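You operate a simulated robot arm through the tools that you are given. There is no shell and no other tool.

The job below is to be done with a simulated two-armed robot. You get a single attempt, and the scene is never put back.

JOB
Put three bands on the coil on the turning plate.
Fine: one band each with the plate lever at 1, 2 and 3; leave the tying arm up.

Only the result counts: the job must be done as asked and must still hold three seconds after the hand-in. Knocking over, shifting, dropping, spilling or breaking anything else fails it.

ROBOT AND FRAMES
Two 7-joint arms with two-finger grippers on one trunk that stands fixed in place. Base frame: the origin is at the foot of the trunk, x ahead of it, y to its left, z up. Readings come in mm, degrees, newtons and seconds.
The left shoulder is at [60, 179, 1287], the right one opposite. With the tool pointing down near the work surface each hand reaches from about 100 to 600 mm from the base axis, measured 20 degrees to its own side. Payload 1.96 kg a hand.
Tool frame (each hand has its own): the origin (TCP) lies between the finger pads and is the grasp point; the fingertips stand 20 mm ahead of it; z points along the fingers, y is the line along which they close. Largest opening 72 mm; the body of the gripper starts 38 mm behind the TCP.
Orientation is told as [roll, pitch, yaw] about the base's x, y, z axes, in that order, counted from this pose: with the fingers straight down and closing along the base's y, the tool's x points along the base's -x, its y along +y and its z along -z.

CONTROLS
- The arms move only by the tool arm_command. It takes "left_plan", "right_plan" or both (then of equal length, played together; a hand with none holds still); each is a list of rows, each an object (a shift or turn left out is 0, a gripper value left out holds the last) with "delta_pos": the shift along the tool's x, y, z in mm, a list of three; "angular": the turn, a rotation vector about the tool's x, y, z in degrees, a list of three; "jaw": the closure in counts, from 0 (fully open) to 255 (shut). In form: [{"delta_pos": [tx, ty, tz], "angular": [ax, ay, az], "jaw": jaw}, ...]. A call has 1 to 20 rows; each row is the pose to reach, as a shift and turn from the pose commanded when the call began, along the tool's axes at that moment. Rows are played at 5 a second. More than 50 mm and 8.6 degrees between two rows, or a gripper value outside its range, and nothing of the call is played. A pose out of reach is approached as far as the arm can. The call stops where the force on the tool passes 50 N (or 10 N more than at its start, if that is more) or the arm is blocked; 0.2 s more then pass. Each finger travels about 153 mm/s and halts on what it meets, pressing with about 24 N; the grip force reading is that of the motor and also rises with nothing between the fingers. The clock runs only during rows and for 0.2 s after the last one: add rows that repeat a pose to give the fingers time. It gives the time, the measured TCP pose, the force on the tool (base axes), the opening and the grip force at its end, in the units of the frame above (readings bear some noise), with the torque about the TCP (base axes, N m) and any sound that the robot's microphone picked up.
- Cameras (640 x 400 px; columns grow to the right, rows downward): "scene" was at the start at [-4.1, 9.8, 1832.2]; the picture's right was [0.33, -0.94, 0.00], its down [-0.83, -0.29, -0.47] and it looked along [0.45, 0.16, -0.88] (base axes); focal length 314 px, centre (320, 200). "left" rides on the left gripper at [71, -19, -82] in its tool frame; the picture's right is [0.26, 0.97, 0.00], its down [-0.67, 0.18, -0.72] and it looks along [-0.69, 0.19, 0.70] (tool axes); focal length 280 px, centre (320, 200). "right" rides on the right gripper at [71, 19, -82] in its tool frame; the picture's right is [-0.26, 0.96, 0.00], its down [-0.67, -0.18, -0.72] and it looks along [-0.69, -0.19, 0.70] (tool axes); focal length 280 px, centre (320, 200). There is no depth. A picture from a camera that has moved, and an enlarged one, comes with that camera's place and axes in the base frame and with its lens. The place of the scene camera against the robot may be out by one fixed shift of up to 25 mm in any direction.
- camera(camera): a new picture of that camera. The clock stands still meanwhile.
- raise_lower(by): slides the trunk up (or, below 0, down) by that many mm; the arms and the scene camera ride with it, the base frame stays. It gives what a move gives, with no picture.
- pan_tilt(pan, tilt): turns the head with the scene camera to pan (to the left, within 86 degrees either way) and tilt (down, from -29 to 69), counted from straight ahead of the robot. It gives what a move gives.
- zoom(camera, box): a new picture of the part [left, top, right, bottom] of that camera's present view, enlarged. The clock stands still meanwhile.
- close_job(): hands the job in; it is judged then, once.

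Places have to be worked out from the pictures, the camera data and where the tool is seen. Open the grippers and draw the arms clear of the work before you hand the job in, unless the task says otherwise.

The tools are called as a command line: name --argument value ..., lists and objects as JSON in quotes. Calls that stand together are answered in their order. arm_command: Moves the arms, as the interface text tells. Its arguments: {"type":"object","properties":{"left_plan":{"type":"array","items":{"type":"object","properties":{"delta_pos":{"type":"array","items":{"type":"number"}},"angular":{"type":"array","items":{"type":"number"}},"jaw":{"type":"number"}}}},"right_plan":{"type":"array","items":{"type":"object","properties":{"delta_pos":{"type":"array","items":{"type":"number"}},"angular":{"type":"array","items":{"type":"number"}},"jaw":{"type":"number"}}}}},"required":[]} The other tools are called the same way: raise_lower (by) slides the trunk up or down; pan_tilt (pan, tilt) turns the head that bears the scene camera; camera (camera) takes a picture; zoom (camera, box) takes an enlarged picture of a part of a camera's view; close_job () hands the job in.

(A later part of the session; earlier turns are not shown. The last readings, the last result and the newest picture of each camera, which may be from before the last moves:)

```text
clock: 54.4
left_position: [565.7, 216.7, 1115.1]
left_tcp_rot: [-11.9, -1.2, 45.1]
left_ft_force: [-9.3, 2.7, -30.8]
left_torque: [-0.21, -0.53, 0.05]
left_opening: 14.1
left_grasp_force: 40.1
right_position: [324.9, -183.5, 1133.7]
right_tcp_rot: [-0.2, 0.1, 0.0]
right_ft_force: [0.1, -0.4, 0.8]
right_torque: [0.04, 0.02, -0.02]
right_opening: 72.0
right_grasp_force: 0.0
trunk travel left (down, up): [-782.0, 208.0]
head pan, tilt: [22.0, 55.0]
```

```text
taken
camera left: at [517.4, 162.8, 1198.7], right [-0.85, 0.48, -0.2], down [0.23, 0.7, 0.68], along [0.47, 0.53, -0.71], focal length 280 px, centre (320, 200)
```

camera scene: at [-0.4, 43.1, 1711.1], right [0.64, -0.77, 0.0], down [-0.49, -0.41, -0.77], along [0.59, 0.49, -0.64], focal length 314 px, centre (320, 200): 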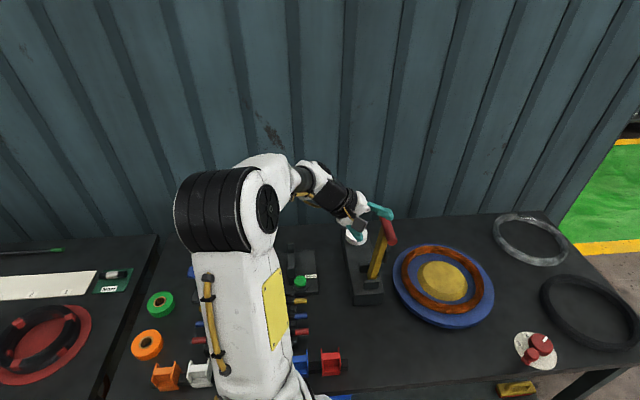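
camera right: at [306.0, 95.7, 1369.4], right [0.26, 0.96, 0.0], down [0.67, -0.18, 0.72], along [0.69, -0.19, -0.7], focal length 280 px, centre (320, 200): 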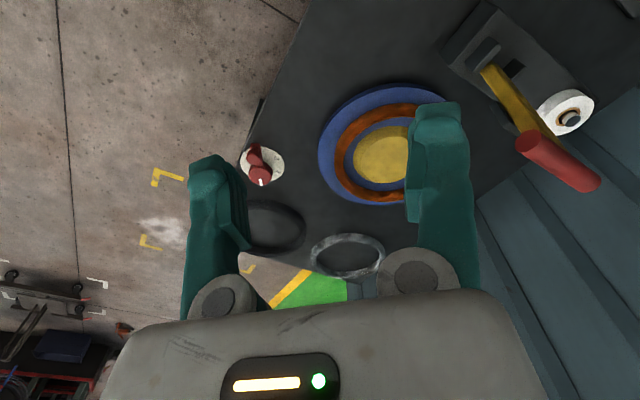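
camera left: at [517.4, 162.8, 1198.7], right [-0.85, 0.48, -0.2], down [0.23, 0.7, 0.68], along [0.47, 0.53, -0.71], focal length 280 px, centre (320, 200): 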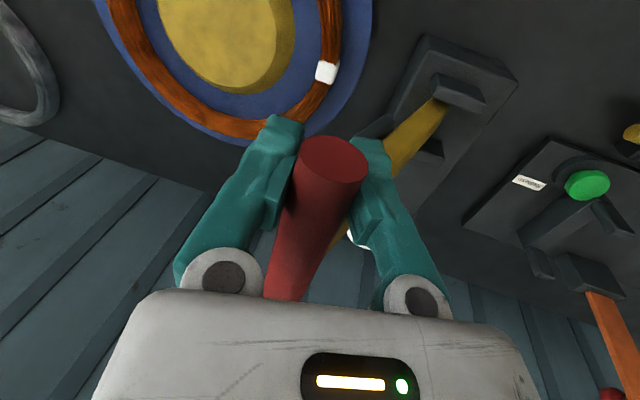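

The bar has settled palm-ward of the pads (a secure hook), and the firm squeeze itself causes the downward pull. I'll loosen slightly to 18 mm opening, lower the hand 6 mm, and carry on up to about 15°.

arm_command --left_plan '[{"delta_pos": [0, -0.7, 3], "jaw": 200}, {"delta_pos": [0, -0.7, 6.8], "jaw": 190}, {"delta_pos": [-0.5, 7, 2], "jaw": 190}, {"delta_pos": [-1, 14.2, -3.5]}, {"delta_pos": [-1.3, 22, -8]}, {"delta_pos": [-1.5, 30, -12.4]}]'

camera --camera "left"

```text
clock: 55.8
left_position: [545.7, 237.9, 1124.7]
left_tcp_rot: [-12.1, -1.7, 45.3]
left_ft_force: [0.4, 0.3, 0.8]
left_torque: [0.06, 0.01, 0.01]
left_opening: 18.5
left_grasp_force: 0.8
right_position: [324.1, -185.5, 1134.7]
right_tcp_rot: [0.0, 0.0, 0.0]
right_ft_force: [-0.9, -0.2, -0.4]
right_torque: [0.02, 0.01, 0.01]
right_opening: 72.1
right_grasp_force: 0.0
trunk travel left (down, up): [-782.0, 208.0]
head pan, tilt: [22.0, 55.0]
```

```text
taken
camera left: at [496.3, 184.1, 1206.5], right [-0.85, 0.48, -0.21], down [0.23, 0.7, 0.68], along [0.47, 0.53, -0.7], focal length 280 px, centre (320, 200)
```

left: 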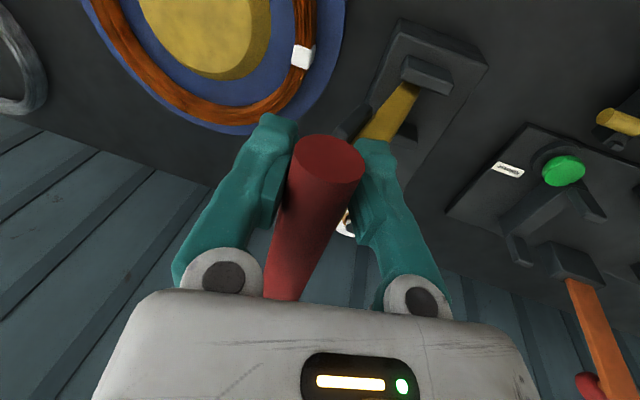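

Forces are near zero and the bar is hooked. I'll continue up to about 5° and check for an end stop.

arm_command --left_plan '[{"delta_pos": [-0.3, 8.2, -3.8]}, {"delta_pos": [-0.6, 16.5, -7.5]}, {"delta_pos": [-0.9, 25, -10.5]}, {"delta_pos": [-1, 33.5, -13.6]}]'

camera --camera "left"

zoom --camera "scene" --box '[220, 60, 440, 200]'

```text
clock: 56.8
left_position: [521.5, 263.3, 1130.8]
left_tcp_rot: [-12.2, -1.6, 45.4]
left_ft_force: [0.8, -2.4, 1.2]
left_torque: [0.01, -0.01, 0.0]
left_opening: 19.2
left_grasp_force: 0.9
right_position: [323.8, -184.9, 1133.5]
right_tcp_rot: [0.0, 0.0, 0.0]
right_ft_force: [0.0, 0.1, 0.4]
right_torque: [0.03, 0.0, 0.0]
right_opening: 71.9
right_grasp_force: 0.0
trunk travel left (down, up): [-782.0, 208.0]
head pan, tilt: [22.0, 55.0]
```

```text
taken
camera left: at [471.7, 209.1, 1212.4], right [-0.85, 0.48, -0.21], down [0.23, 0.7, 0.68], along [0.47, 0.53, -0.7], focal length 280 px, centre (320, 200)
```

left: 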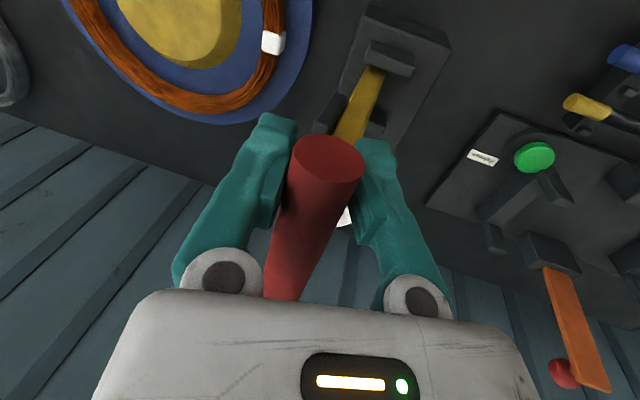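

```text
2.86 times, centred on (330, 130) of scene
camera zoom: at [1.9, 15.1, 1690.4], right [0.37, -0.93, 0.0], down [-0.76, -0.31, -0.57], along [0.53, 0.21, -0.82], focal length 897 px, centre (291, 400)
```

zoom: 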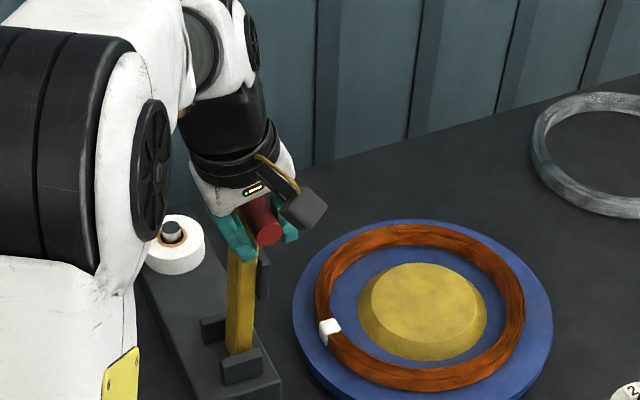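

The bar is now within a few mm of its original up position. I'll push it gently a little further back to see if it meets the rest stop.

arm_command --left_plan '[{"delta_pos": [-0.2, 4, -0.8]}, {"delta_pos": [-0.4, 8, -1.6]}, {"delta_pos": [-0.4, 12, -2.2]}, {"delta_pos": [-0.4, 12, -2.2]}]'

camera --camera "left"

```text
clock: 57.8
left_position: [517.3, 266.6, 1130.7]
left_tcp_rot: [-12.0, -1.7, 45.3]
left_ft_force: [24.2, -18.8, 7.8]
left_torque: [-0.03, 0.33, 0.07]
left_opening: 32.2
left_grasp_force: 11.0
right_position: [328.3, -190.1, 1132.7]
right_tcp_rot: [0.2, 0.2, 0.0]
right_ft_force: [-0.1, 0.2, 0.7]
right_torque: [-0.01, 0.02, 0.01]
right_opening: 72.0
right_grasp_force: 0.0
trunk travel left (down, up): [-782.0, 208.0]
head pan, tilt: [22.0, 55.0]
```

```text
taken
camera left: at [468.1, 212.6, 1212.3], right [-0.85, 0.48, -0.21], down [0.23, 0.7, 0.68], along [0.47, 0.53, -0.7], focal length 280 px, centre (320, 200)
```

left: 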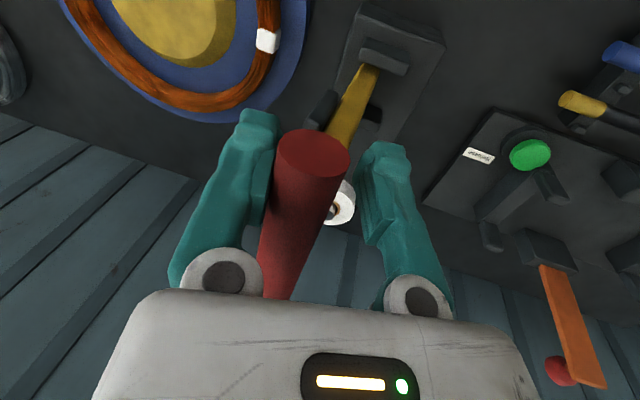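

The arm met its back stop (≈30 N). I'll ease off and open to a wide cage, watching whether the arm stays up by itself.

arm_command --left_plan '[{"delta_pos": [0, -7, 1]}, {"delta_pos": [0, -10, 1.5], "jaw": 120}, {"delta_pos": [0, -12, 2], "jaw": 60}, {"delta_pos": [0, -12, 2], "jaw": 0}, {"delta_pos": [0, -12, 2], "jaw": 0}, {"delta_pos": [0, -12, 2], "jaw": 0}]'

camera --camera "left"

```text
clock: 59.2
left_position: [523.6, 263.2, 1130.9]
left_tcp_rot: [-12.1, -1.5, 45.3]
left_ft_force: [-0.4, 0.4, -0.2]
left_torque: [-0.03, -0.04, -0.01]
left_opening: 71.9
left_grasp_force: 0.1
right_position: [324.3, -185.3, 1135.3]
right_tcp_rot: [0.0, 0.1, 0.0]
right_ft_force: [0.4, -0.4, -0.4]
right_torque: [0.0, -0.04, 0.01]
right_opening: 72.0
right_grasp_force: 0.1
trunk travel left (down, up): [-782.0, 208.0]
head pan, tilt: [22.0, 55.0]
```

```text
taken
camera left: at [472.9, 209.4, 1212.8], right [-0.85, 0.48, -0.21], down [0.23, 0.7, 0.68], along [0.47, 0.53, -0.7], focal length 280 px, centre (320, 200)
```

left: 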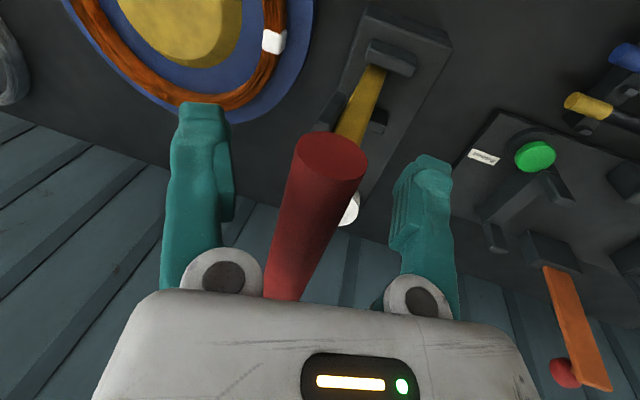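

The arm stays up on its own. I'll withdraw the left hand along its fingers, and start bringing the right hand into the freer elbow posture (back, right and lower), mirroring what worked on the left.

arm_command --left_plan "[{\"delta_pos\": [0, 0, -25]}, {\"delta_pos\": [0, 0, -50]}, {\"delta_pos\": [0, 0, -70]}, {\"delta_pos\": [0, 0, -70]}, {\"delta_pos\": [0, 0, -70]}, {\"delta_pos\": [0, 0, -70]}], \"right_plan\": [{\"delta_pos\": [15, -25, 15]}, {\"delta_pos\": [30, -50, 30]}, {\"delta_pos\": [45, -75, 45]}, {\"delta_pos\": [60, -100, 60]}, {\"delta_pos\": [70, -125, 75]}, {\"delta_pos\": [70, -135, 85]}]"

camera --camera "left"

camera --camera "right"

```text
refused: the rows could not be read
```

```text
taken
camera left: at [472.9, 209.4, 1212.8], right [-0.85, 0.48, -0.21], down [0.23, 0.7, 0.68], along [0.47, 0.53, -0.7], focal length 280 px, centre (320, 200)
```

left: 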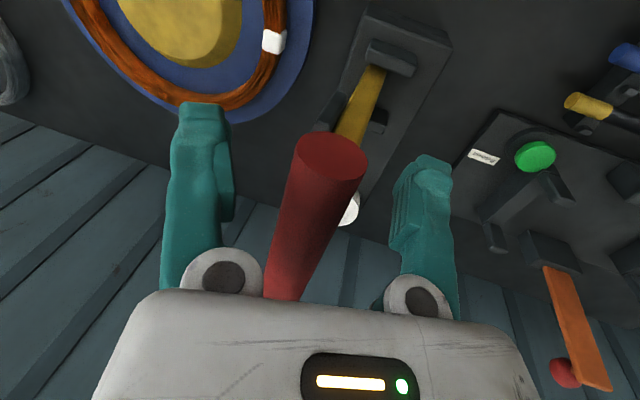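

```text
taken
camera right: at [253.2, -166.9, 1217.0], right [0.26, 0.96, 0.0], down [0.67, -0.18, 0.71], along [0.69, -0.19, -0.7], focal length 280 px, centre (320, 200)
```

right: 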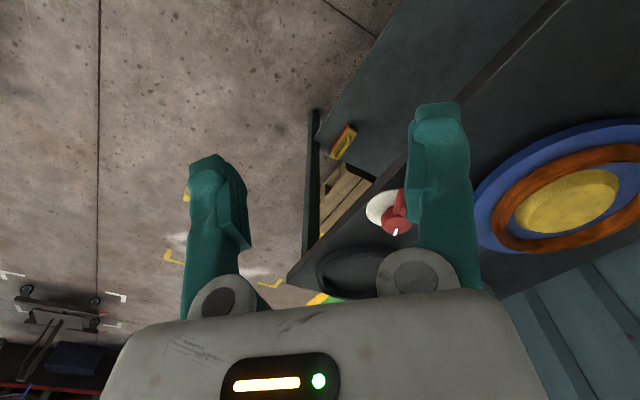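

The call could not be read, perhaps because of the combined format, so nothing moved. I'll send the left withdrawal on its own first.

arm_command --left_plan '[{"delta_pos": [0, 0, -25]}, {"delta_pos": [0, 0, -50]}, {"delta_pos": [0, 0, -70]}]'

arm_command --right_plan '[{"delta_pos": [15, -25, 15]}, {"delta_pos": [30, -50, 30]}, {"delta_pos": [45, -75, 45]}, {"delta_pos": [60, -100, 60]}, {"delta_pos": [70, -125, 75]}, {"delta_pos": [70, -135, 85]}]'

camera --camera "left"

camera --camera "scene"

```text
clock: 60.0
left_position: [517.9, 266.7, 1163.5]
left_tcp_rot: [-12.0, -1.5, 45.3]
left_ft_force: [0.9, -0.3, -0.2]
left_torque: [0.0, 0.0, -0.01]
left_opening: 72.3
left_grasp_force: 0.0
left hand out of reach, approached as far as the arm can: row 2, 3
right_position: [324.1, -184.9, 1135.3]
right_tcp_rot: [0.1, 0.0, -0.1]
right_ft_force: [-0.2, 0.4, 0.4]
right_torque: [0.02, -0.01, 0.0]
right_opening: 72.2
right_grasp_force: 0.1
trunk travel left (down, up): [-782.0, 208.0]
head pan, tilt: [22.0, 55.0]
```

```text
clock: 61.4
left_position: [518.6, 265.7, 1163.6]
left_tcp_rot: [-12.2, -1.4, 45.4]
left_ft_force: [0.6, 0.0, 0.0]
left_torque: [0.0, 0.02, 0.0]
left_opening: 71.9
left_grasp_force: 0.0
right_position: [255.6, -319.5, 1049.7]
right_tcp_rot: [0.0, 0.0, 0.1]
right_ft_force: [-0.2, 0.0, 0.7]
right_torque: [0.02, 0.0, 0.04]
right_opening: 72.1
right_grasp_force: 0.1
right hand out of reach, approached as far as the arm can: row 4
trunk travel left (down, up): [-782.0, 208.0]
head pan, tilt: [22.0, 55.0]
```

```text
taken
camera left: at [468.5, 212.2, 1245.3], right [-0.85, 0.48, -0.21], down [0.23, 0.7, 0.68], along [0.47, 0.53, -0.7], focal length 280 px, centre (320, 200)
```

left: 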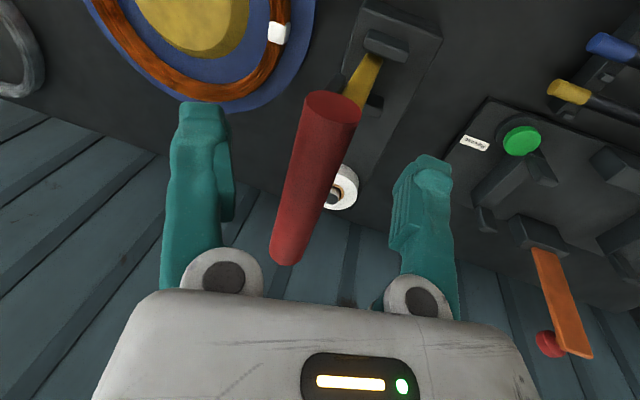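

```text
taken
camera scene: at [2.5, 15.0, 1690.4], right [0.37, -0.93, 0.0], down [-0.76, -0.31, -0.57], along [0.53, 0.21, -0.82], focal length 314 px, centre (320, 200)
```

scene: 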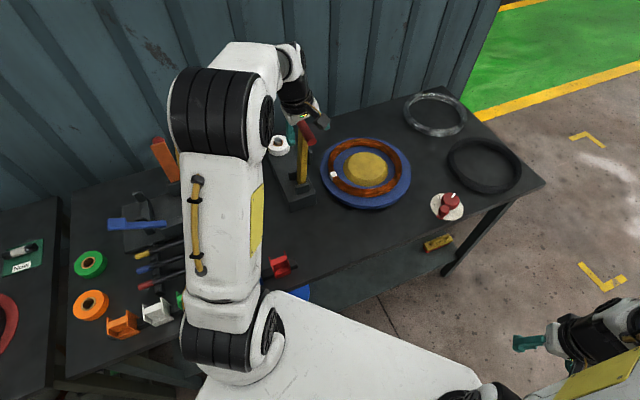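

The left hand hovers loosely around the bar top without touching, which is a handy start for the next stroke. Now I'll bring the right hand forward at a low height towards the dial.

arm_command --right_plan '[{"delta_pos": [0, 35, 0]}, {"delta_pos": [-10, 70, 0]}, {"delta_pos": [-30, 105, 0]}, {"delta_pos": [-60, 135, 0]}, {"delta_pos": [-90, 150, 0]}, {"delta_pos": [-120, 165, 0]}, {"delta_pos": [-150, 180, 0]}, {"delta_pos": [-180, 190, 0]}]'

camera --camera "right"

camera --camera "scene"

```text
clock: 63.2
left_position: [518.6, 265.8, 1163.2]
left_tcp_rot: [-12.0, -1.4, 45.3]
left_ft_force: [0.0, -0.1, 0.0]
left_torque: [-0.03, 0.0, 0.01]
left_opening: 71.9
left_grasp_force: 0.1
right_position: [436.1, -133.9, 1050.3]
right_tcp_rot: [0.0, 0.2, 0.0]
right_ft_force: [0.5, -0.1, -0.2]
right_torque: [-0.01, 0.0, -0.01]
right_opening: 71.9
right_grasp_force: 0.1
right hand out of reach, approached as far as the arm can: row 1, 2, 3
trunk travel left (down, up): [-782.0, 208.0]
head pan, tilt: [22.0, 55.0]
```

```text
taken
camera right: at [365.5, -114.6, 1132.0], right [0.26, 0.96, 0.0], down [0.67, -0.18, 0.71], along [0.69, -0.19, -0.7], focal length 280 px, centre (320, 200)
```

right: 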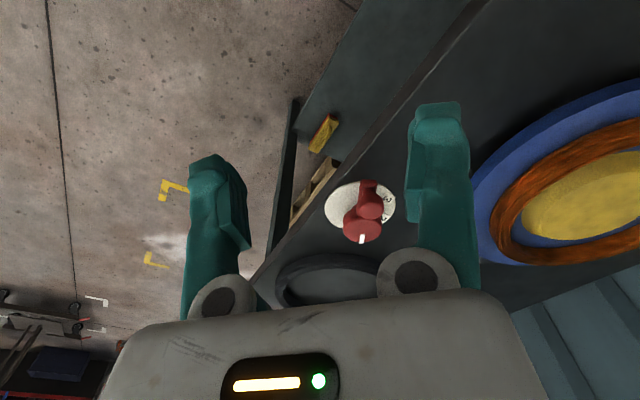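

```text
taken
camera scene: at [3.3, 15.4, 1690.4], right [0.37, -0.93, 0.0], down [-0.76, -0.31, -0.57], along [0.53, 0.21, -0.82], focal length 314 px, centre (320, 200)
```

scene: 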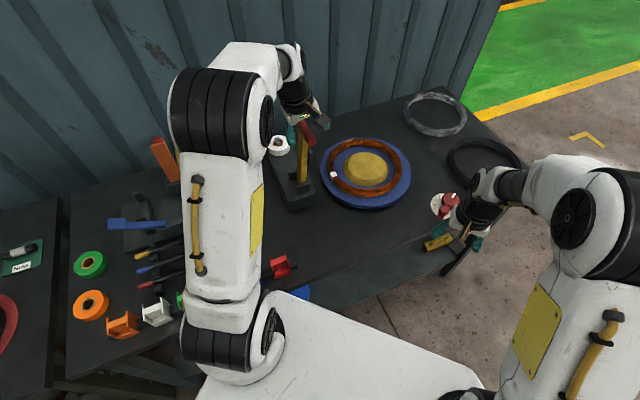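

The right hand is in good posture. I'll zoom onto the dial to measure the knob and labels.

zoom --camera "right" --box '[310, 165, 410, 255]'

```text
4.44 times, centred on (360, 210) of right
camera zoom: at [365.5, -114.6, 1132.0], right [0.26, 0.96, 0.0], down [0.67, -0.18, 0.71], along [0.69, -0.19, -0.7], focal length 1246 px, centre (142, 156)
```

zoom: 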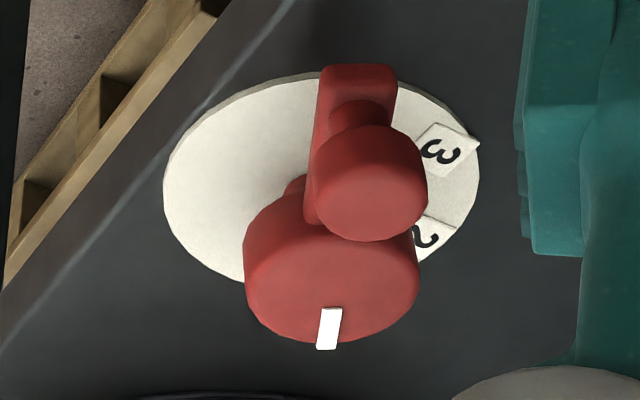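

The hub centre fits at about [650, -134], the knob at [599.5, -120] with its top near z=922, and the pointer at about -16° (label 1). Labels 2 and 3 are about 60° further counter-clockwise each. I'll tilt the right hand 15° forward and hover, open, above the knob.

arm_command --right_plan '[{"delta_pos": [-32, 3, 10], "angular": [0, -3, 0]}, {"delta_pos": [-64, 6, 20], "angular": [0, -6, 0]}, {"delta_pos": [-96, 9, 35], "angular": [0, -9, 0]}, {"delta_pos": [-128, 12, 50], "angular": [0, -12, 0]}, {"delta_pos": [-159.4, 14, 65], "angular": [0, -15, 0]}, {"delta_pos": [-159.4, 14, 65], "angular": [0, -15, 0]}]'

camera --camera "right"

zoom --camera "scene" --box '[380, 140, 540, 260]'

```text
clock: 64.6
left_position: [517.0, 266.4, 1164.8]
left_tcp_rot: [-12.1, -1.6, 45.4]
left_ft_force: [-0.5, -0.5, -0.1]
left_torque: [0.02, -0.02, 0.01]
left_opening: 71.7
left_grasp_force: 0.1
right_position: [592.8, -118.9, 983.5]
right_tcp_rot: [0.0, -15.2, 0.0]
right_ft_force: [-0.7, 0.1, 0.2]
right_torque: [0.02, -0.01, 0.03]
right_opening: 72.0
right_grasp_force: 0.1
trunk travel left (down, up): [-782.0, 208.0]
head pan, tilt: [22.0, 55.0]
```

```text
taken
camera right: at [503.0, -98.5, 1044.8], right [0.25, 0.96, 0.07], down [0.47, -0.18, 0.87], along [0.85, -0.19, -0.5], focal length 280 px, centre (320, 200)
```

right: 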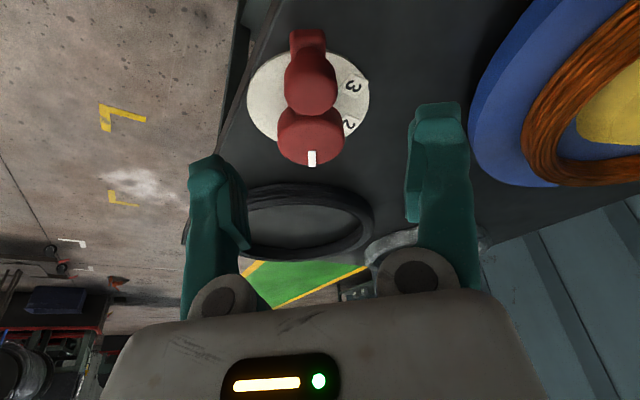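

```text
3.33 times, centred on (460, 200) of scene
camera zoom: at [0.9, 15.3, 1690.4], right [0.37, -0.93, 0.0], down [-0.76, -0.31, -0.57], along [0.53, 0.21, -0.82], focal length 1046 px, centre (-147, 200)
```

zoom: 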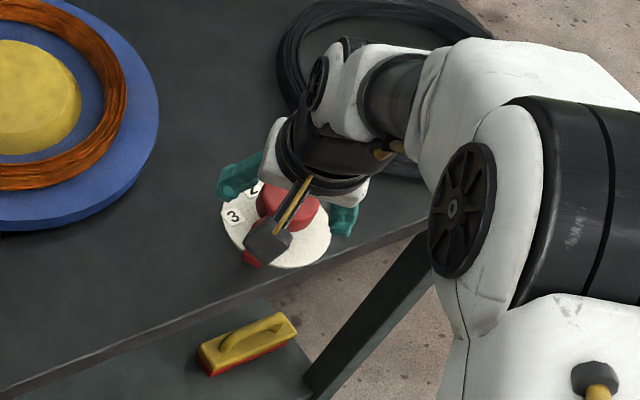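

The knob triangulates to [598, -119.5, 921]. I'll descend so the fingertips straddle the knob about 10 mm deep.

arm_command --right_plan '[{"delta_pos": [4, 0, 18], "jaw": 60}, {"delta_pos": [8, -0.5, 36], "jaw": 90}, {"delta_pos": [10, -1, 45]}, {"delta_pos": [11.2, -1, 51.4]}, {"delta_pos": [11.2, -1, 51.4]}]'

camera --camera "right"

zoom --camera "scene" --box '[400, 160, 500, 240]'

```text
clock: 65.8
left_position: [517.5, 265.7, 1163.4]
left_tcp_rot: [-12.2, -1.5, 45.4]
left_ft_force: [-0.5, 0.1, 0.1]
left_torque: [-0.02, -0.01, -0.02]
left_opening: 72.0
left_grasp_force: 0.0
right_position: [596.4, -117.0, 931.5]
right_tcp_rot: [0.1, -15.0, 0.0]
right_ft_force: [0.0, -0.2, 0.0]
right_torque: [-0.02, 0.0, -0.01]
right_opening: 46.8
right_grasp_force: 0.1
trunk travel left (down, up): [-782.0, 208.0]
head pan, tilt: [22.0, 55.0]
```

```text
taken
camera right: at [506.7, -98.0, 992.1], right [0.25, 0.96, 0.07], down [0.47, -0.18, 0.87], along [0.85, -0.19, -0.5], focal length 280 px, centre (320, 200)
```

right: 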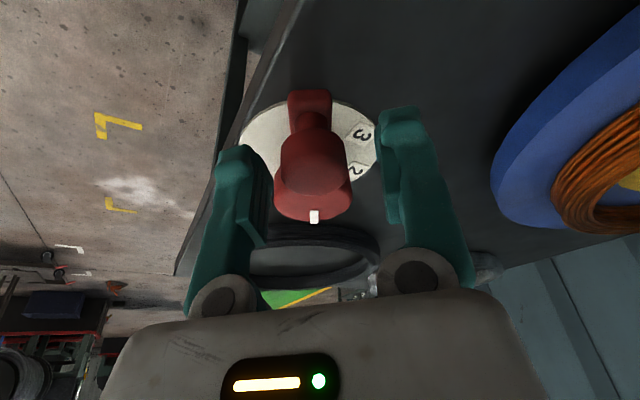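

```text
5.00 times, centred on (450, 200) of scene
camera zoom: at [1.8, 15.4, 1690.4], right [0.37, -0.93, 0.0], down [-0.76, -0.31, -0.57], along [0.53, 0.21, -0.82], focal length 1569 px, centre (-330, 200)
```

zoom: 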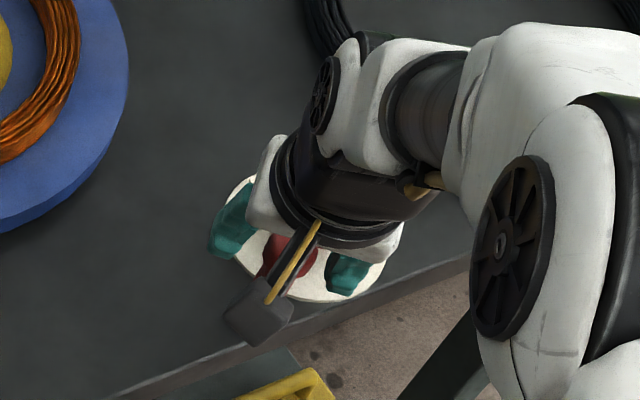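

The knob sits between the fingers with its top about 12 mm past the TCP. I'll go 4 mm deeper, centre on it, and close to a 31 mm cage.

arm_command --right_plan '[{"delta_pos": [0.5, -2, 2]}, {"delta_pos": [1, -3, 3.9]}, {"delta_pos": [1, -3, 3.9], "jaw": 145}, {"delta_pos": [1, -3, 3.9], "jaw": 145}]'

camera --camera "right"

```text
clock: 66.8
left_position: [517.1, 265.7, 1163.3]
left_tcp_rot: [-12.2, -1.5, 45.3]
left_ft_force: [-0.6, 1.4, -0.3]
left_torque: [-0.02, -0.01, 0.01]
left_opening: 72.0
left_grasp_force: 0.1
right_position: [596.1, -121.2, 926.2]
right_tcp_rot: [0.0, -15.0, 0.0]
right_ft_force: [0.8, 0.9, 0.8]
right_torque: [-0.01, 0.0, 0.02]
right_opening: 31.2
right_grasp_force: 0.1
trunk travel left (down, up): [-782.0, 208.0]
head pan, tilt: [22.0, 55.0]
```

```text
taken
camera right: at [506.4, -102.1, 988.8], right [0.25, 0.96, 0.07], down [0.47, -0.18, 0.87], along [0.85, -0.19, -0.5], focal length 280 px, centre (320, 200)
```

right: 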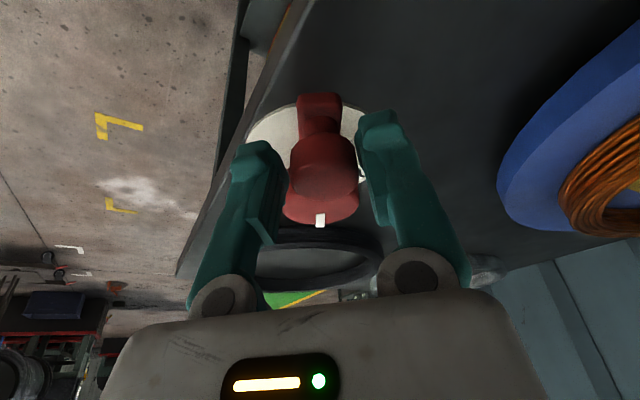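

The knob is caged. I'll swing it 60° counter-clockwise about the hub towards 2, in 10° steps.

arm_command --right_plan '[{"delta_pos": [1.6, -8.9, -0.4]}, {"delta_pos": [1.8, -17.9, -0.5]}, {"delta_pos": [0.5, -26.9, -0.1]}, {"delta_pos": [-2.4, -35.5, 0.6]}, {"delta_pos": [-6.7, -43.4, 1.8]}, {"delta_pos": [-12.2, -51.4, 3.3]}]'

camera --camera "right"

zoom --camera "scene" --box '[300, 100, 500, 240]'

```text
clock: 68.2
left_position: [518.3, 266.5, 1162.9]
left_tcp_rot: [-12.1, -1.5, 45.3]
left_ft_force: [0.5, -0.3, -0.4]
left_torque: [-0.04, 0.02, 0.02]
left_opening: 72.0
left_grasp_force: 0.1
right_position: [610.2, -173.4, 928.3]
right_tcp_rot: [0.0, -15.0, 0.0]
right_ft_force: [-0.5, -0.1, -0.3]
right_torque: [0.0, 0.02, 0.0]
right_opening: 31.2
right_grasp_force: 0.1
trunk travel left (down, up): [-782.0, 208.0]
head pan, tilt: [22.0, 55.0]
```

```text
taken
camera right: at [519.5, -153.7, 989.1], right [0.25, 0.97, 0.07], down [0.47, -0.18, 0.87], along [0.85, -0.19, -0.5], focal length 280 px, centre (320, 200)
```

right: 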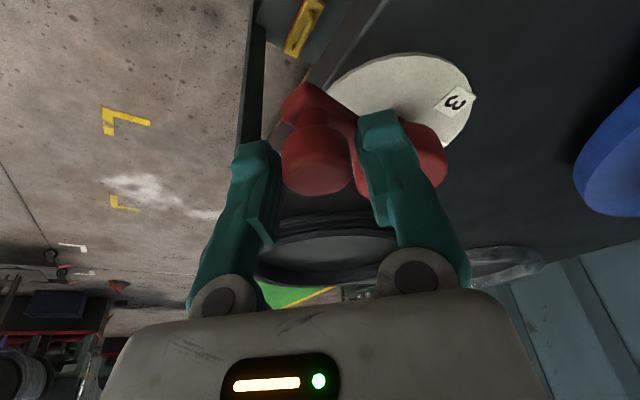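

```text
2.86 times, centred on (400, 170) of scene
camera zoom: at [2.2, 15.3, 1690.4], right [0.37, -0.93, 0.0], down [-0.76, -0.31, -0.57], along [0.53, 0.21, -0.82], focal length 897 px, centre (91, 286)
```

zoom: 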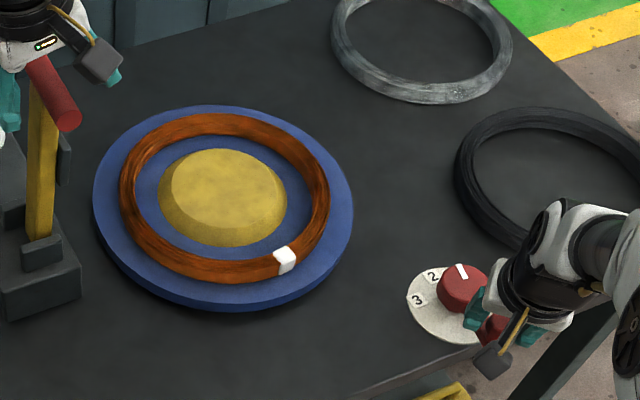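

The plate turned: the band has moved around, and the pointer appears near 2. I'll open the right fingers and lift off to check the pointer precisely.

arm_command --right_plan '[{"jaw": 60}, {"jaw": 60, "delta_pos": [-5, 0, -19]}, {"delta_pos": [-10, 0, -39]}, {"delta_pos": [-15.5, 0, -58]}, {"delta_pos": [35, -30, -60]}, {"delta_pos": [80, -60, -60]}]'

camera --camera "right"

zoom --camera "scene" --box '[410, 170, 490, 230]'

```text
refused: row 5 steps farther than a row can; nothing moved
```

```text
taken
camera right: at [519.5, -153.7, 989.1], right [0.25, 0.97, 0.07], down [0.47, -0.18, 0.87], along [0.85, -0.19, -0.5], focal length 280 px, centre (320, 200)
```

right: 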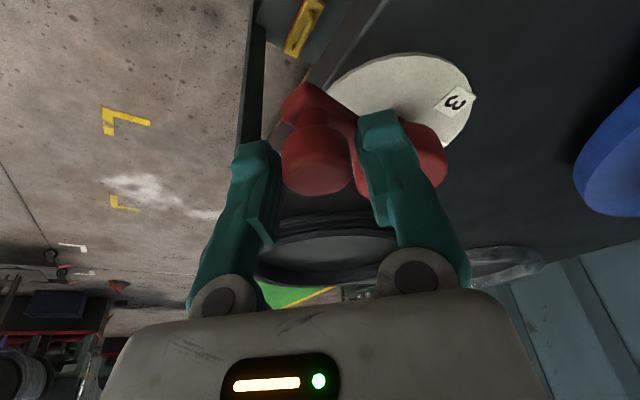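

```text
6.67 times, centred on (450, 200) of scene
camera zoom: at [2.2, 15.3, 1690.4], right [0.37, -0.93, 0.0], down [-0.76, -0.31, -0.57], along [0.53, 0.21, -0.82], focal length 2092 px, centre (-547, 200)
```

zoom: 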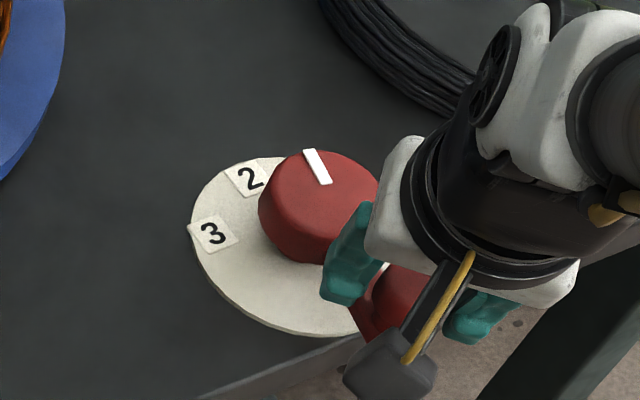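

The step was too large, so nothing moved. I'll open and lift straight up, then back off in smaller steps.

arm_command --right_plan '[{"jaw": 60}, {"jaw": 60, "delta_pos": [-5, 0, -19]}, {"delta_pos": [-10, 0, -39]}, {"delta_pos": [-15.5, 0, -58]}, {"delta_pos": [10, -15, -62]}, {"delta_pos": [40, -30, -62]}, {"delta_pos": [70, -45, -62]}, {"delta_pos": [100, -60, -62]}]'

camera --camera "right"

zoom --camera "scene" --box '[410, 170, 490, 230]'

```text
clock: 70.0
left_position: [515.5, 265.9, 1164.6]
left_tcp_rot: [-12.1, -1.6, 45.4]
left_ft_force: [-0.2, 0.6, -0.2]
left_torque: [-0.01, -0.02, 0.03]
left_opening: 72.1
left_grasp_force: 0.0
right_position: [496.9, -235.2, 960.2]
right_tcp_rot: [0.2, -15.0, 0.0]
right_ft_force: [-0.1, 0.8, 0.4]
right_torque: [0.0, 0.01, 0.02]
right_opening: 55.3
right_grasp_force: 0.1
trunk travel left (down, up): [-782.0, 208.0]
head pan, tilt: [22.0, 55.0]
```

```text
taken
camera right: at [406.5, -216.9, 1020.4], right [0.25, 0.96, 0.07], down [0.47, -0.18, 0.87], along [0.85, -0.19, -0.5], focal length 280 px, centre (320, 200)
```

right: 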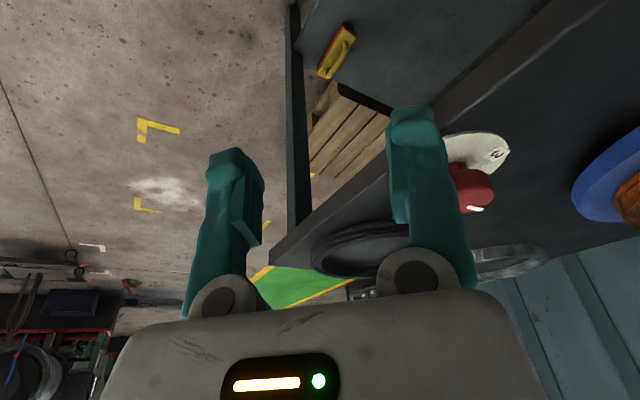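

```text
6.67 times, centred on (450, 200) of scene
camera zoom: at [0.9, 14.3, 1690.4], right [0.37, -0.93, 0.0], down [-0.76, -0.31, -0.57], along [0.53, 0.22, -0.82], focal length 2092 px, centre (-547, 200)
```

zoom: 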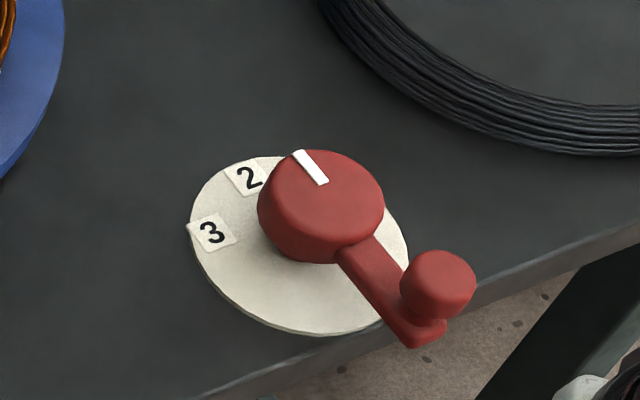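

The lever looks to have settled near 2. I'll shift the right hand so its camera gets an unobstructed view of the dial to measure the angle properly.

arm_command --right_plan '[{"delta_pos": [-5, 20, -20]}, {"delta_pos": [-10, 40, -40]}, {"delta_pos": [-15, 60, -60]}, {"delta_pos": [-15, 70, -80]}]'

camera --camera "right"

zoom --camera "right" --box '[280, 80, 400, 180]'

```text
clock: 71.0
left_position: [516.9, 265.9, 1164.0]
left_tcp_rot: [-12.0, -1.6, 45.4]
left_ft_force: [-1.0, 0.3, 0.2]
left_torque: [-0.02, 0.0, 0.01]
left_opening: 71.8
left_grasp_force: 0.3
right_position: [486.4, -161.1, 1044.5]
right_tcp_rot: [-0.1, -15.0, 0.1]
right_ft_force: [0.0, -0.2, 1.3]
right_torque: [0.01, 0.0, 0.01]
right_opening: 55.1
right_grasp_force: 0.2
trunk travel left (down, up): [-782.0, 208.0]
head pan, tilt: [22.0, 55.0]
```

```text
taken
camera right: at [396.4, -142.2, 1104.5], right [0.25, 0.96, 0.07], down [0.47, -0.18, 0.87], along [0.85, -0.19, -0.5], focal length 280 px, centre (320, 200)
```

right: 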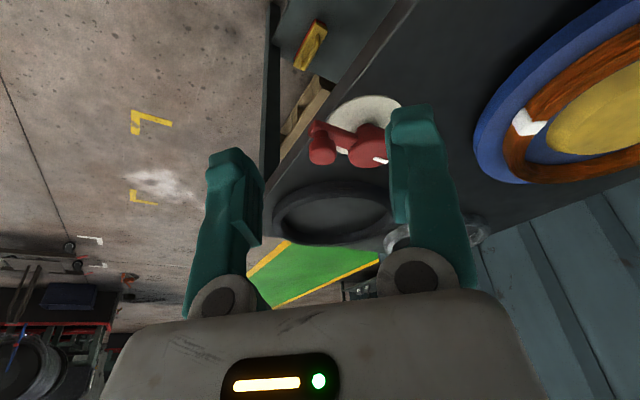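

```text
4.00 times, centred on (340, 130) of right
camera zoom: at [396.4, -142.2, 1104.5], right [0.25, 0.96, 0.07], down [0.47, -0.18, 0.87], along [0.85, -0.19, -0.5], focal length 1122 px, centre (240, 480)
```

zoom: 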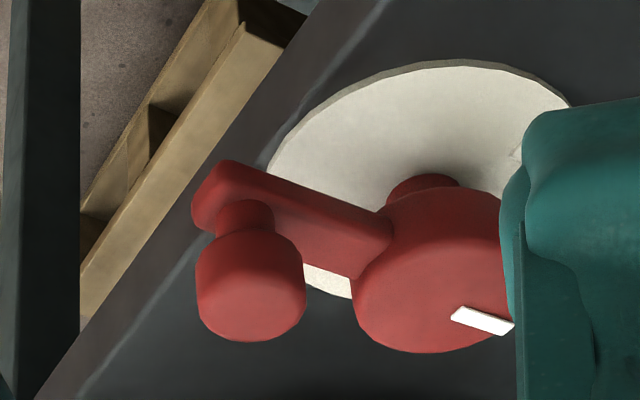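

The pointer's direction (≈43–44°) matches label 2's direction (≈43°) in the scene view. I'll look at the plate once more to confirm it settled.

zoom --camera "scene" --box '[280, 100, 480, 240]'

camera --camera "left"

```text
2.86 times, centred on (380, 170) of scene
camera zoom: at [0.6, 15.8, 1690.3], right [0.37, -0.93, 0.0], down [-0.76, -0.31, -0.57], along [0.53, 0.21, -0.82], focal length 897 px, centre (149, 286)
```

zoom: 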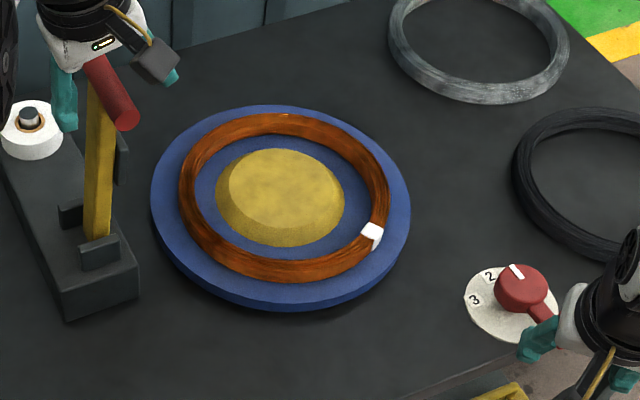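

```text
taken
camera left: at [467.2, 212.9, 1245.7], right [-0.85, 0.48, -0.21], down [0.23, 0.7, 0.68], along [0.47, 0.53, -0.7], focal length 280 px, centre (320, 200)
```

left: 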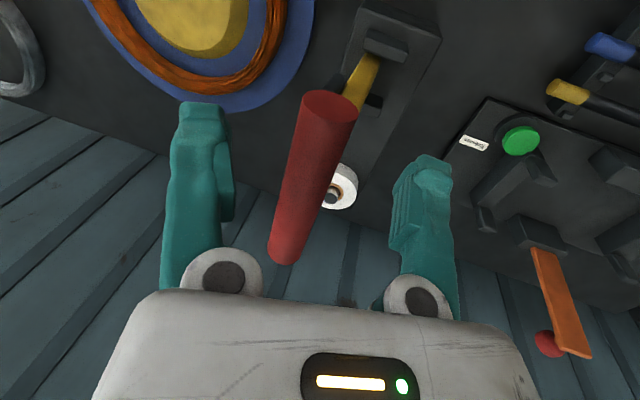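

The plate settled after snapping on (the band moved round to the right-hand side), and the pointer is on 2. Now for stroke 2: I'll lower the left hand around the bar and turn it to the same 45° tilt that worked in the first stroke.

arm_command --left_plan '[{"delta_pos": [1, 0.2, 13]}, {"delta_pos": [2.1, 0.4, 25.9]}, {"delta_pos": [2.1, 0.4, 25.9], "angular": [8.2, 0, 0]}, {"delta_pos": [2.1, 0.4, 25.9], "angular": [16.4, 0, 0]}, {"delta_pos": [2.1, 0.4, 25.9], "angular": [24.6, 0, 0]}, {"delta_pos": [2.1, 0.4, 25.9], "angular": [32.8, 0, 0]}]'

camera --camera "left"

```text
clock: 72.4
left_position: [518.5, 263.8, 1135.2]
left_tcp_rot: [-45.0, -1.5, 45.3]
left_ft_force: [-0.5, 0.2, 0.6]
left_torque: [-0.03, 0.01, 0.01]
left_opening: 72.0
left_grasp_force: 0.1
right_position: [486.6, -160.1, 1043.5]
right_tcp_rot: [0.0, -15.0, -0.1]
right_ft_force: [0.0, -0.9, 0.8]
right_torque: [-0.01, 0.01, -0.01]
right_opening: 55.3
right_grasp_force: 0.0
trunk travel left (down, up): [-782.0, 208.0]
head pan, tilt: [22.0, 55.0]
```

```text
taken
camera left: at [437.0, 241.8, 1205.1], right [-0.66, 0.31, -0.69], down [0.02, 0.92, 0.39], along [0.75, 0.25, -0.61], focal length 280 px, centre (320, 200)
```

left: 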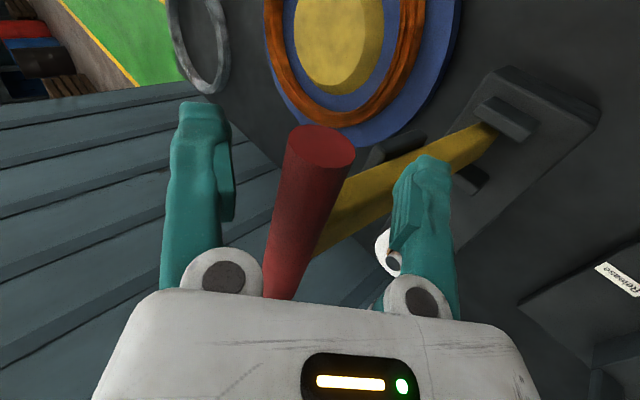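

Positioned as in the first stroke. I'll seat the bar slightly deeper, close to the loose cage and repeat the same first 20° of arc so that the arm tips over.

arm_command --left_plan '[{"delta_pos": [2.8, -3, 9]}, {"delta_pos": [2.8, -3, 17], "jaw": 106}, {"delta_pos": [2.8, -3, 17], "jaw": 106}]'

arm_command --left_plan '[{"delta_pos": [-0.7, -6.9, 7.2]}, {"delta_pos": [-1.4, -13.5, 14.7]}, {"delta_pos": [-2.8, -25.7, 30.6]}, {"delta_pos": [-4.2, -36.5, 47.5]}, {"delta_pos": [-5.5, -45.7, 65.3]}, {"delta_pos": [-5.5, -45.7, 65.3]}, {"delta_pos": [-5.5, -45.7, 65.3]}, {"delta_pos": [-5.5, -45.7, 65.3]}]'

camera --camera "left"

zoom --camera "scene" --box '[290, 100, 430, 210]'

```text
clock: 73.2
left_position: [526.8, 250.6, 1125.7]
left_tcp_rot: [-45.0, -1.6, 45.3]
left_ft_force: [-0.3, -0.5, -0.5]
left_torque: [0.01, 0.0, 0.01]
left_opening: 42.0
left_grasp_force: 0.1
right_position: [487.4, -162.1, 1042.6]
right_tcp_rot: [0.0, -15.0, 0.0]
right_ft_force: [0.0, -0.2, 0.2]
right_torque: [-0.01, 0.01, -0.01]
right_opening: 55.2
right_grasp_force: 0.0
trunk travel left (down, up): [-782.0, 208.0]
head pan, tilt: [22.0, 55.0]
```

```text
clock: 75.0
left_position: [587.0, 203.0, 1111.4]
left_tcp_rot: [-44.9, -1.5, 45.3]
left_ft_force: [-0.9, 0.4, -2.8]
left_torque: [-0.08, -0.04, 0.02]
left_opening: 42.9
left_grasp_force: 0.8
right_position: [488.7, -161.8, 1042.5]
right_tcp_rot: [-0.1, -15.0, 0.0]
right_ft_force: [-0.2, -0.1, -0.3]
right_torque: [0.02, -0.01, 0.01]
right_opening: 55.1
right_grasp_force: 0.0
trunk travel left (down, up): [-782.0, 208.0]
head pan, tilt: [22.0, 55.0]
```

```text
taken
camera left: at [505.4, 181.3, 1181.1], right [-0.66, 0.31, -0.69], down [0.02, 0.92, 0.4], along [0.75, 0.25, -0.61], focal length 280 px, centre (320, 200)
```

left: 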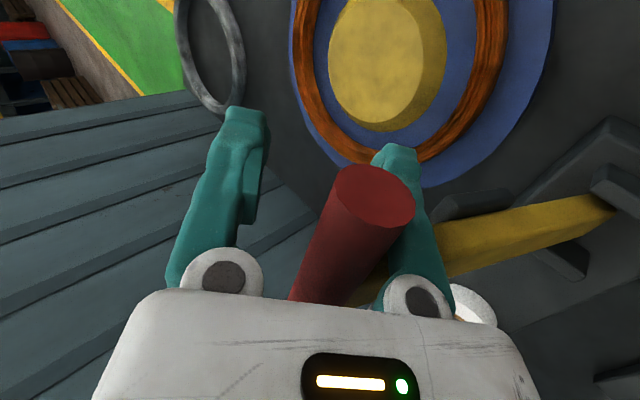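

```text
3.64 times, centred on (360, 155) of scene
camera zoom: at [2.4, 15.6, 1690.4], right [0.37, -0.93, 0.0], down [-0.76, -0.31, -0.57], along [0.53, 0.21, -0.82], focal length 1141 px, centre (174, 364)
```

zoom: 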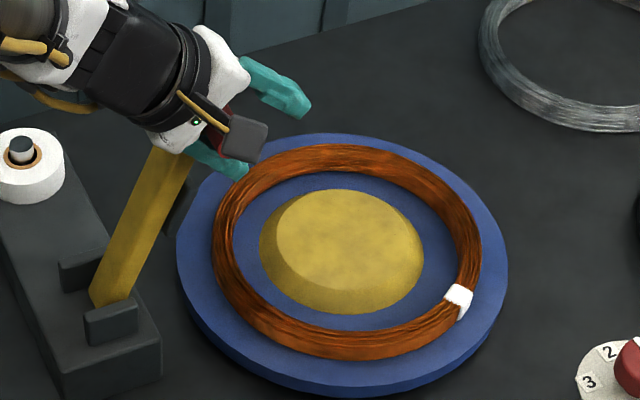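

The arm leaned but did not tip over this time; the bar is resting against the lower finger. I'll push further along the arc to about 45°.

arm_command --left_plan '[{"delta_pos": [0, -1, 17]}, {"delta_pos": [0, -2, 34]}, {"delta_pos": [0, -2.2, 50]}, {"delta_pos": [0, -2.2, 68]}]'

camera --camera "left"

zoom --camera "scene" --box '[290, 100, 430, 210]'

```text
clock: 76.0
left_position: [623.0, 167.4, 1067.5]
left_tcp_rot: [-44.9, -1.5, 45.3]
left_ft_force: [0.8, -0.4, -0.7]
left_torque: [0.03, 0.03, 0.01]
left_opening: 42.2
left_grasp_force: 0.0
right_position: [488.2, -160.4, 1043.1]
right_tcp_rot: [0.0, -15.1, 0.0]
right_ft_force: [0.5, -0.5, 0.0]
right_torque: [0.01, 0.02, -0.05]
right_opening: 54.9
right_grasp_force: 0.1
trunk travel left (down, up): [-782.0, 208.0]
head pan, tilt: [22.0, 55.0]
```

```text
taken
camera left: at [541.0, 145.0, 1136.4], right [-0.66, 0.31, -0.69], down [0.02, 0.92, 0.4], along [0.75, 0.25, -0.61], focal length 280 px, centre (320, 200)
```

left: 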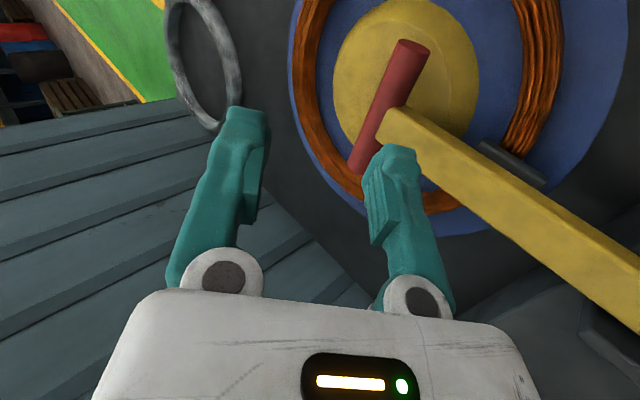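

```text
3.64 times, centred on (360, 155) of scene
camera zoom: at [2.8, 15.2, 1690.4], right [0.37, -0.93, 0.0], down [-0.76, -0.31, -0.57], along [0.53, 0.21, -0.82], focal length 1141 px, centre (174, 364)
```

zoom: 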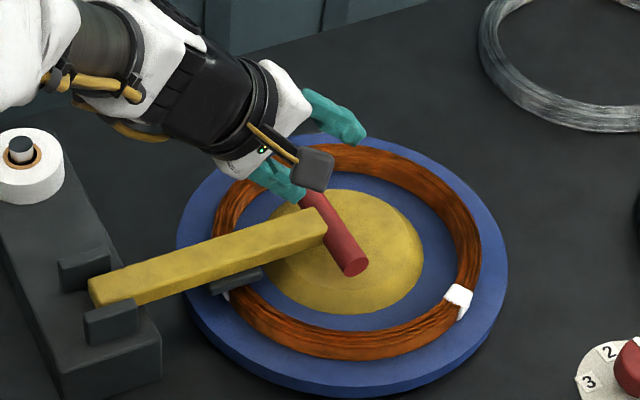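

It tipped over, and I think I see white at the coil beneath the head. I'll zoom in there.

zoom --camera "scene" --box '[325, 155, 375, 195]'

zoom --camera "left" --box '[440, 90, 600, 220]'

```text
10.00 times, centred on (350, 175) of scene
camera zoom: at [2.8, 15.2, 1690.4], right [0.37, -0.93, 0.0], down [-0.76, -0.31, -0.57], along [0.53, 0.21, -0.82], focal length 3138 px, centre (20, 450)
```

zoom: 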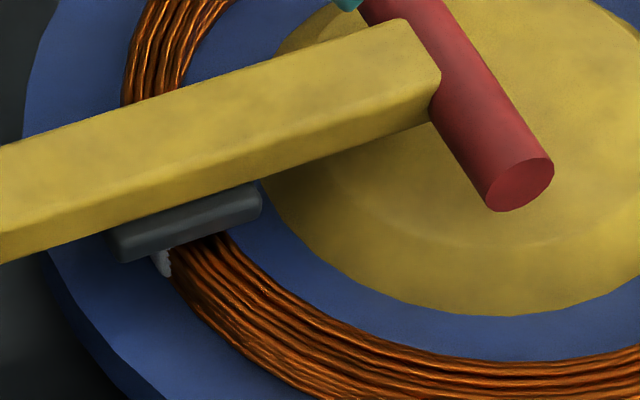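

```text
3.08 times, centred on (520, 155) of left
camera zoom: at [541.0, 145.0, 1136.4], right [-0.66, 0.31, -0.69], down [0.02, 0.92, 0.4], along [0.75, 0.25, -0.61], focal length 863 px, centre (-295, 338)
```

zoom: 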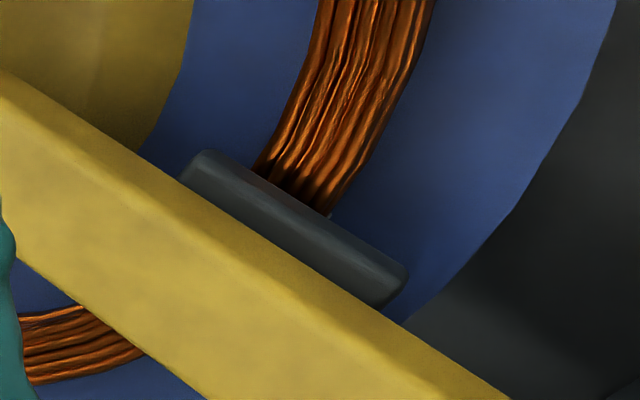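

The white band under the head's edge confirms that the drop itself makes the tie, so no press is needed. Now I'll return to the hover pose that worked before (12° tilt over the bar's near half).

arm_command --left_plan '[{"delta_pos": [0, 0, 0], "angular": [-8.2, 0, 0], "jaw": 90}, {"delta_pos": [0, 0, 0], "angular": [-16.4, 0, 0]}, {"delta_pos": [0, 0, 0], "angular": [-24.6, 0, 0]}, {"delta_pos": [2, 6, 15], "angular": [-32.8, 0, 0]}, {"delta_pos": [4.5, 14, 34], "angular": [-32.8, 0, 0]}, {"delta_pos": [7, 22, 54], "angular": [-32.8, 0, 0]}, {"delta_pos": [9.9, 30.3, 74.3], "angular": [-32.8, 0, 0]}, {"delta_pos": [9.9, 30.3, 74.3], "angular": [-32.8, 0, 0]}]'

camera --camera "left"

```text
clock: 77.8
left_position: [638.8, 138.0, 990.5]
left_tcp_rot: [-12.0, -1.5, 45.3]
left_ft_force: [0.6, 0.3, 0.4]
left_torque: [0.01, 0.02, 0.02]
left_opening: 46.7
left_grasp_force: 0.1
right_position: [486.4, -160.5, 1042.8]
right_tcp_rot: [0.0, -15.0, 0.0]
right_ft_force: [-0.2, -0.1, -0.4]
right_torque: [-0.03, 0.02, 0.0]
right_opening: 55.2
right_grasp_force: 0.1
trunk travel left (down, up): [-782.0, 208.0]
head pan, tilt: [22.0, 55.0]
```

```text
taken
camera left: at [588.9, 84.6, 1072.6], right [-0.85, 0.48, -0.21], down [0.23, 0.7, 0.68], along [0.47, 0.53, -0.7], focal length 280 px, centre (320, 200)
```

left: 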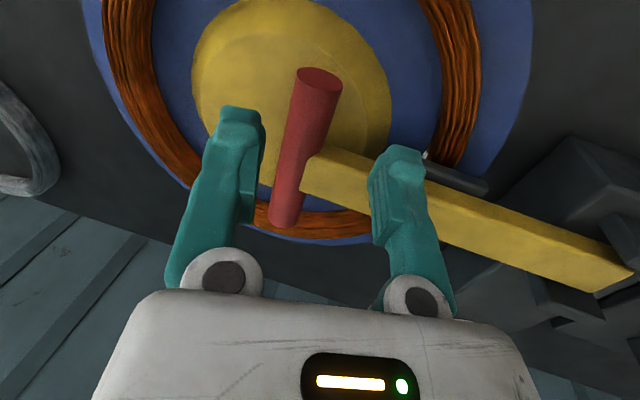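

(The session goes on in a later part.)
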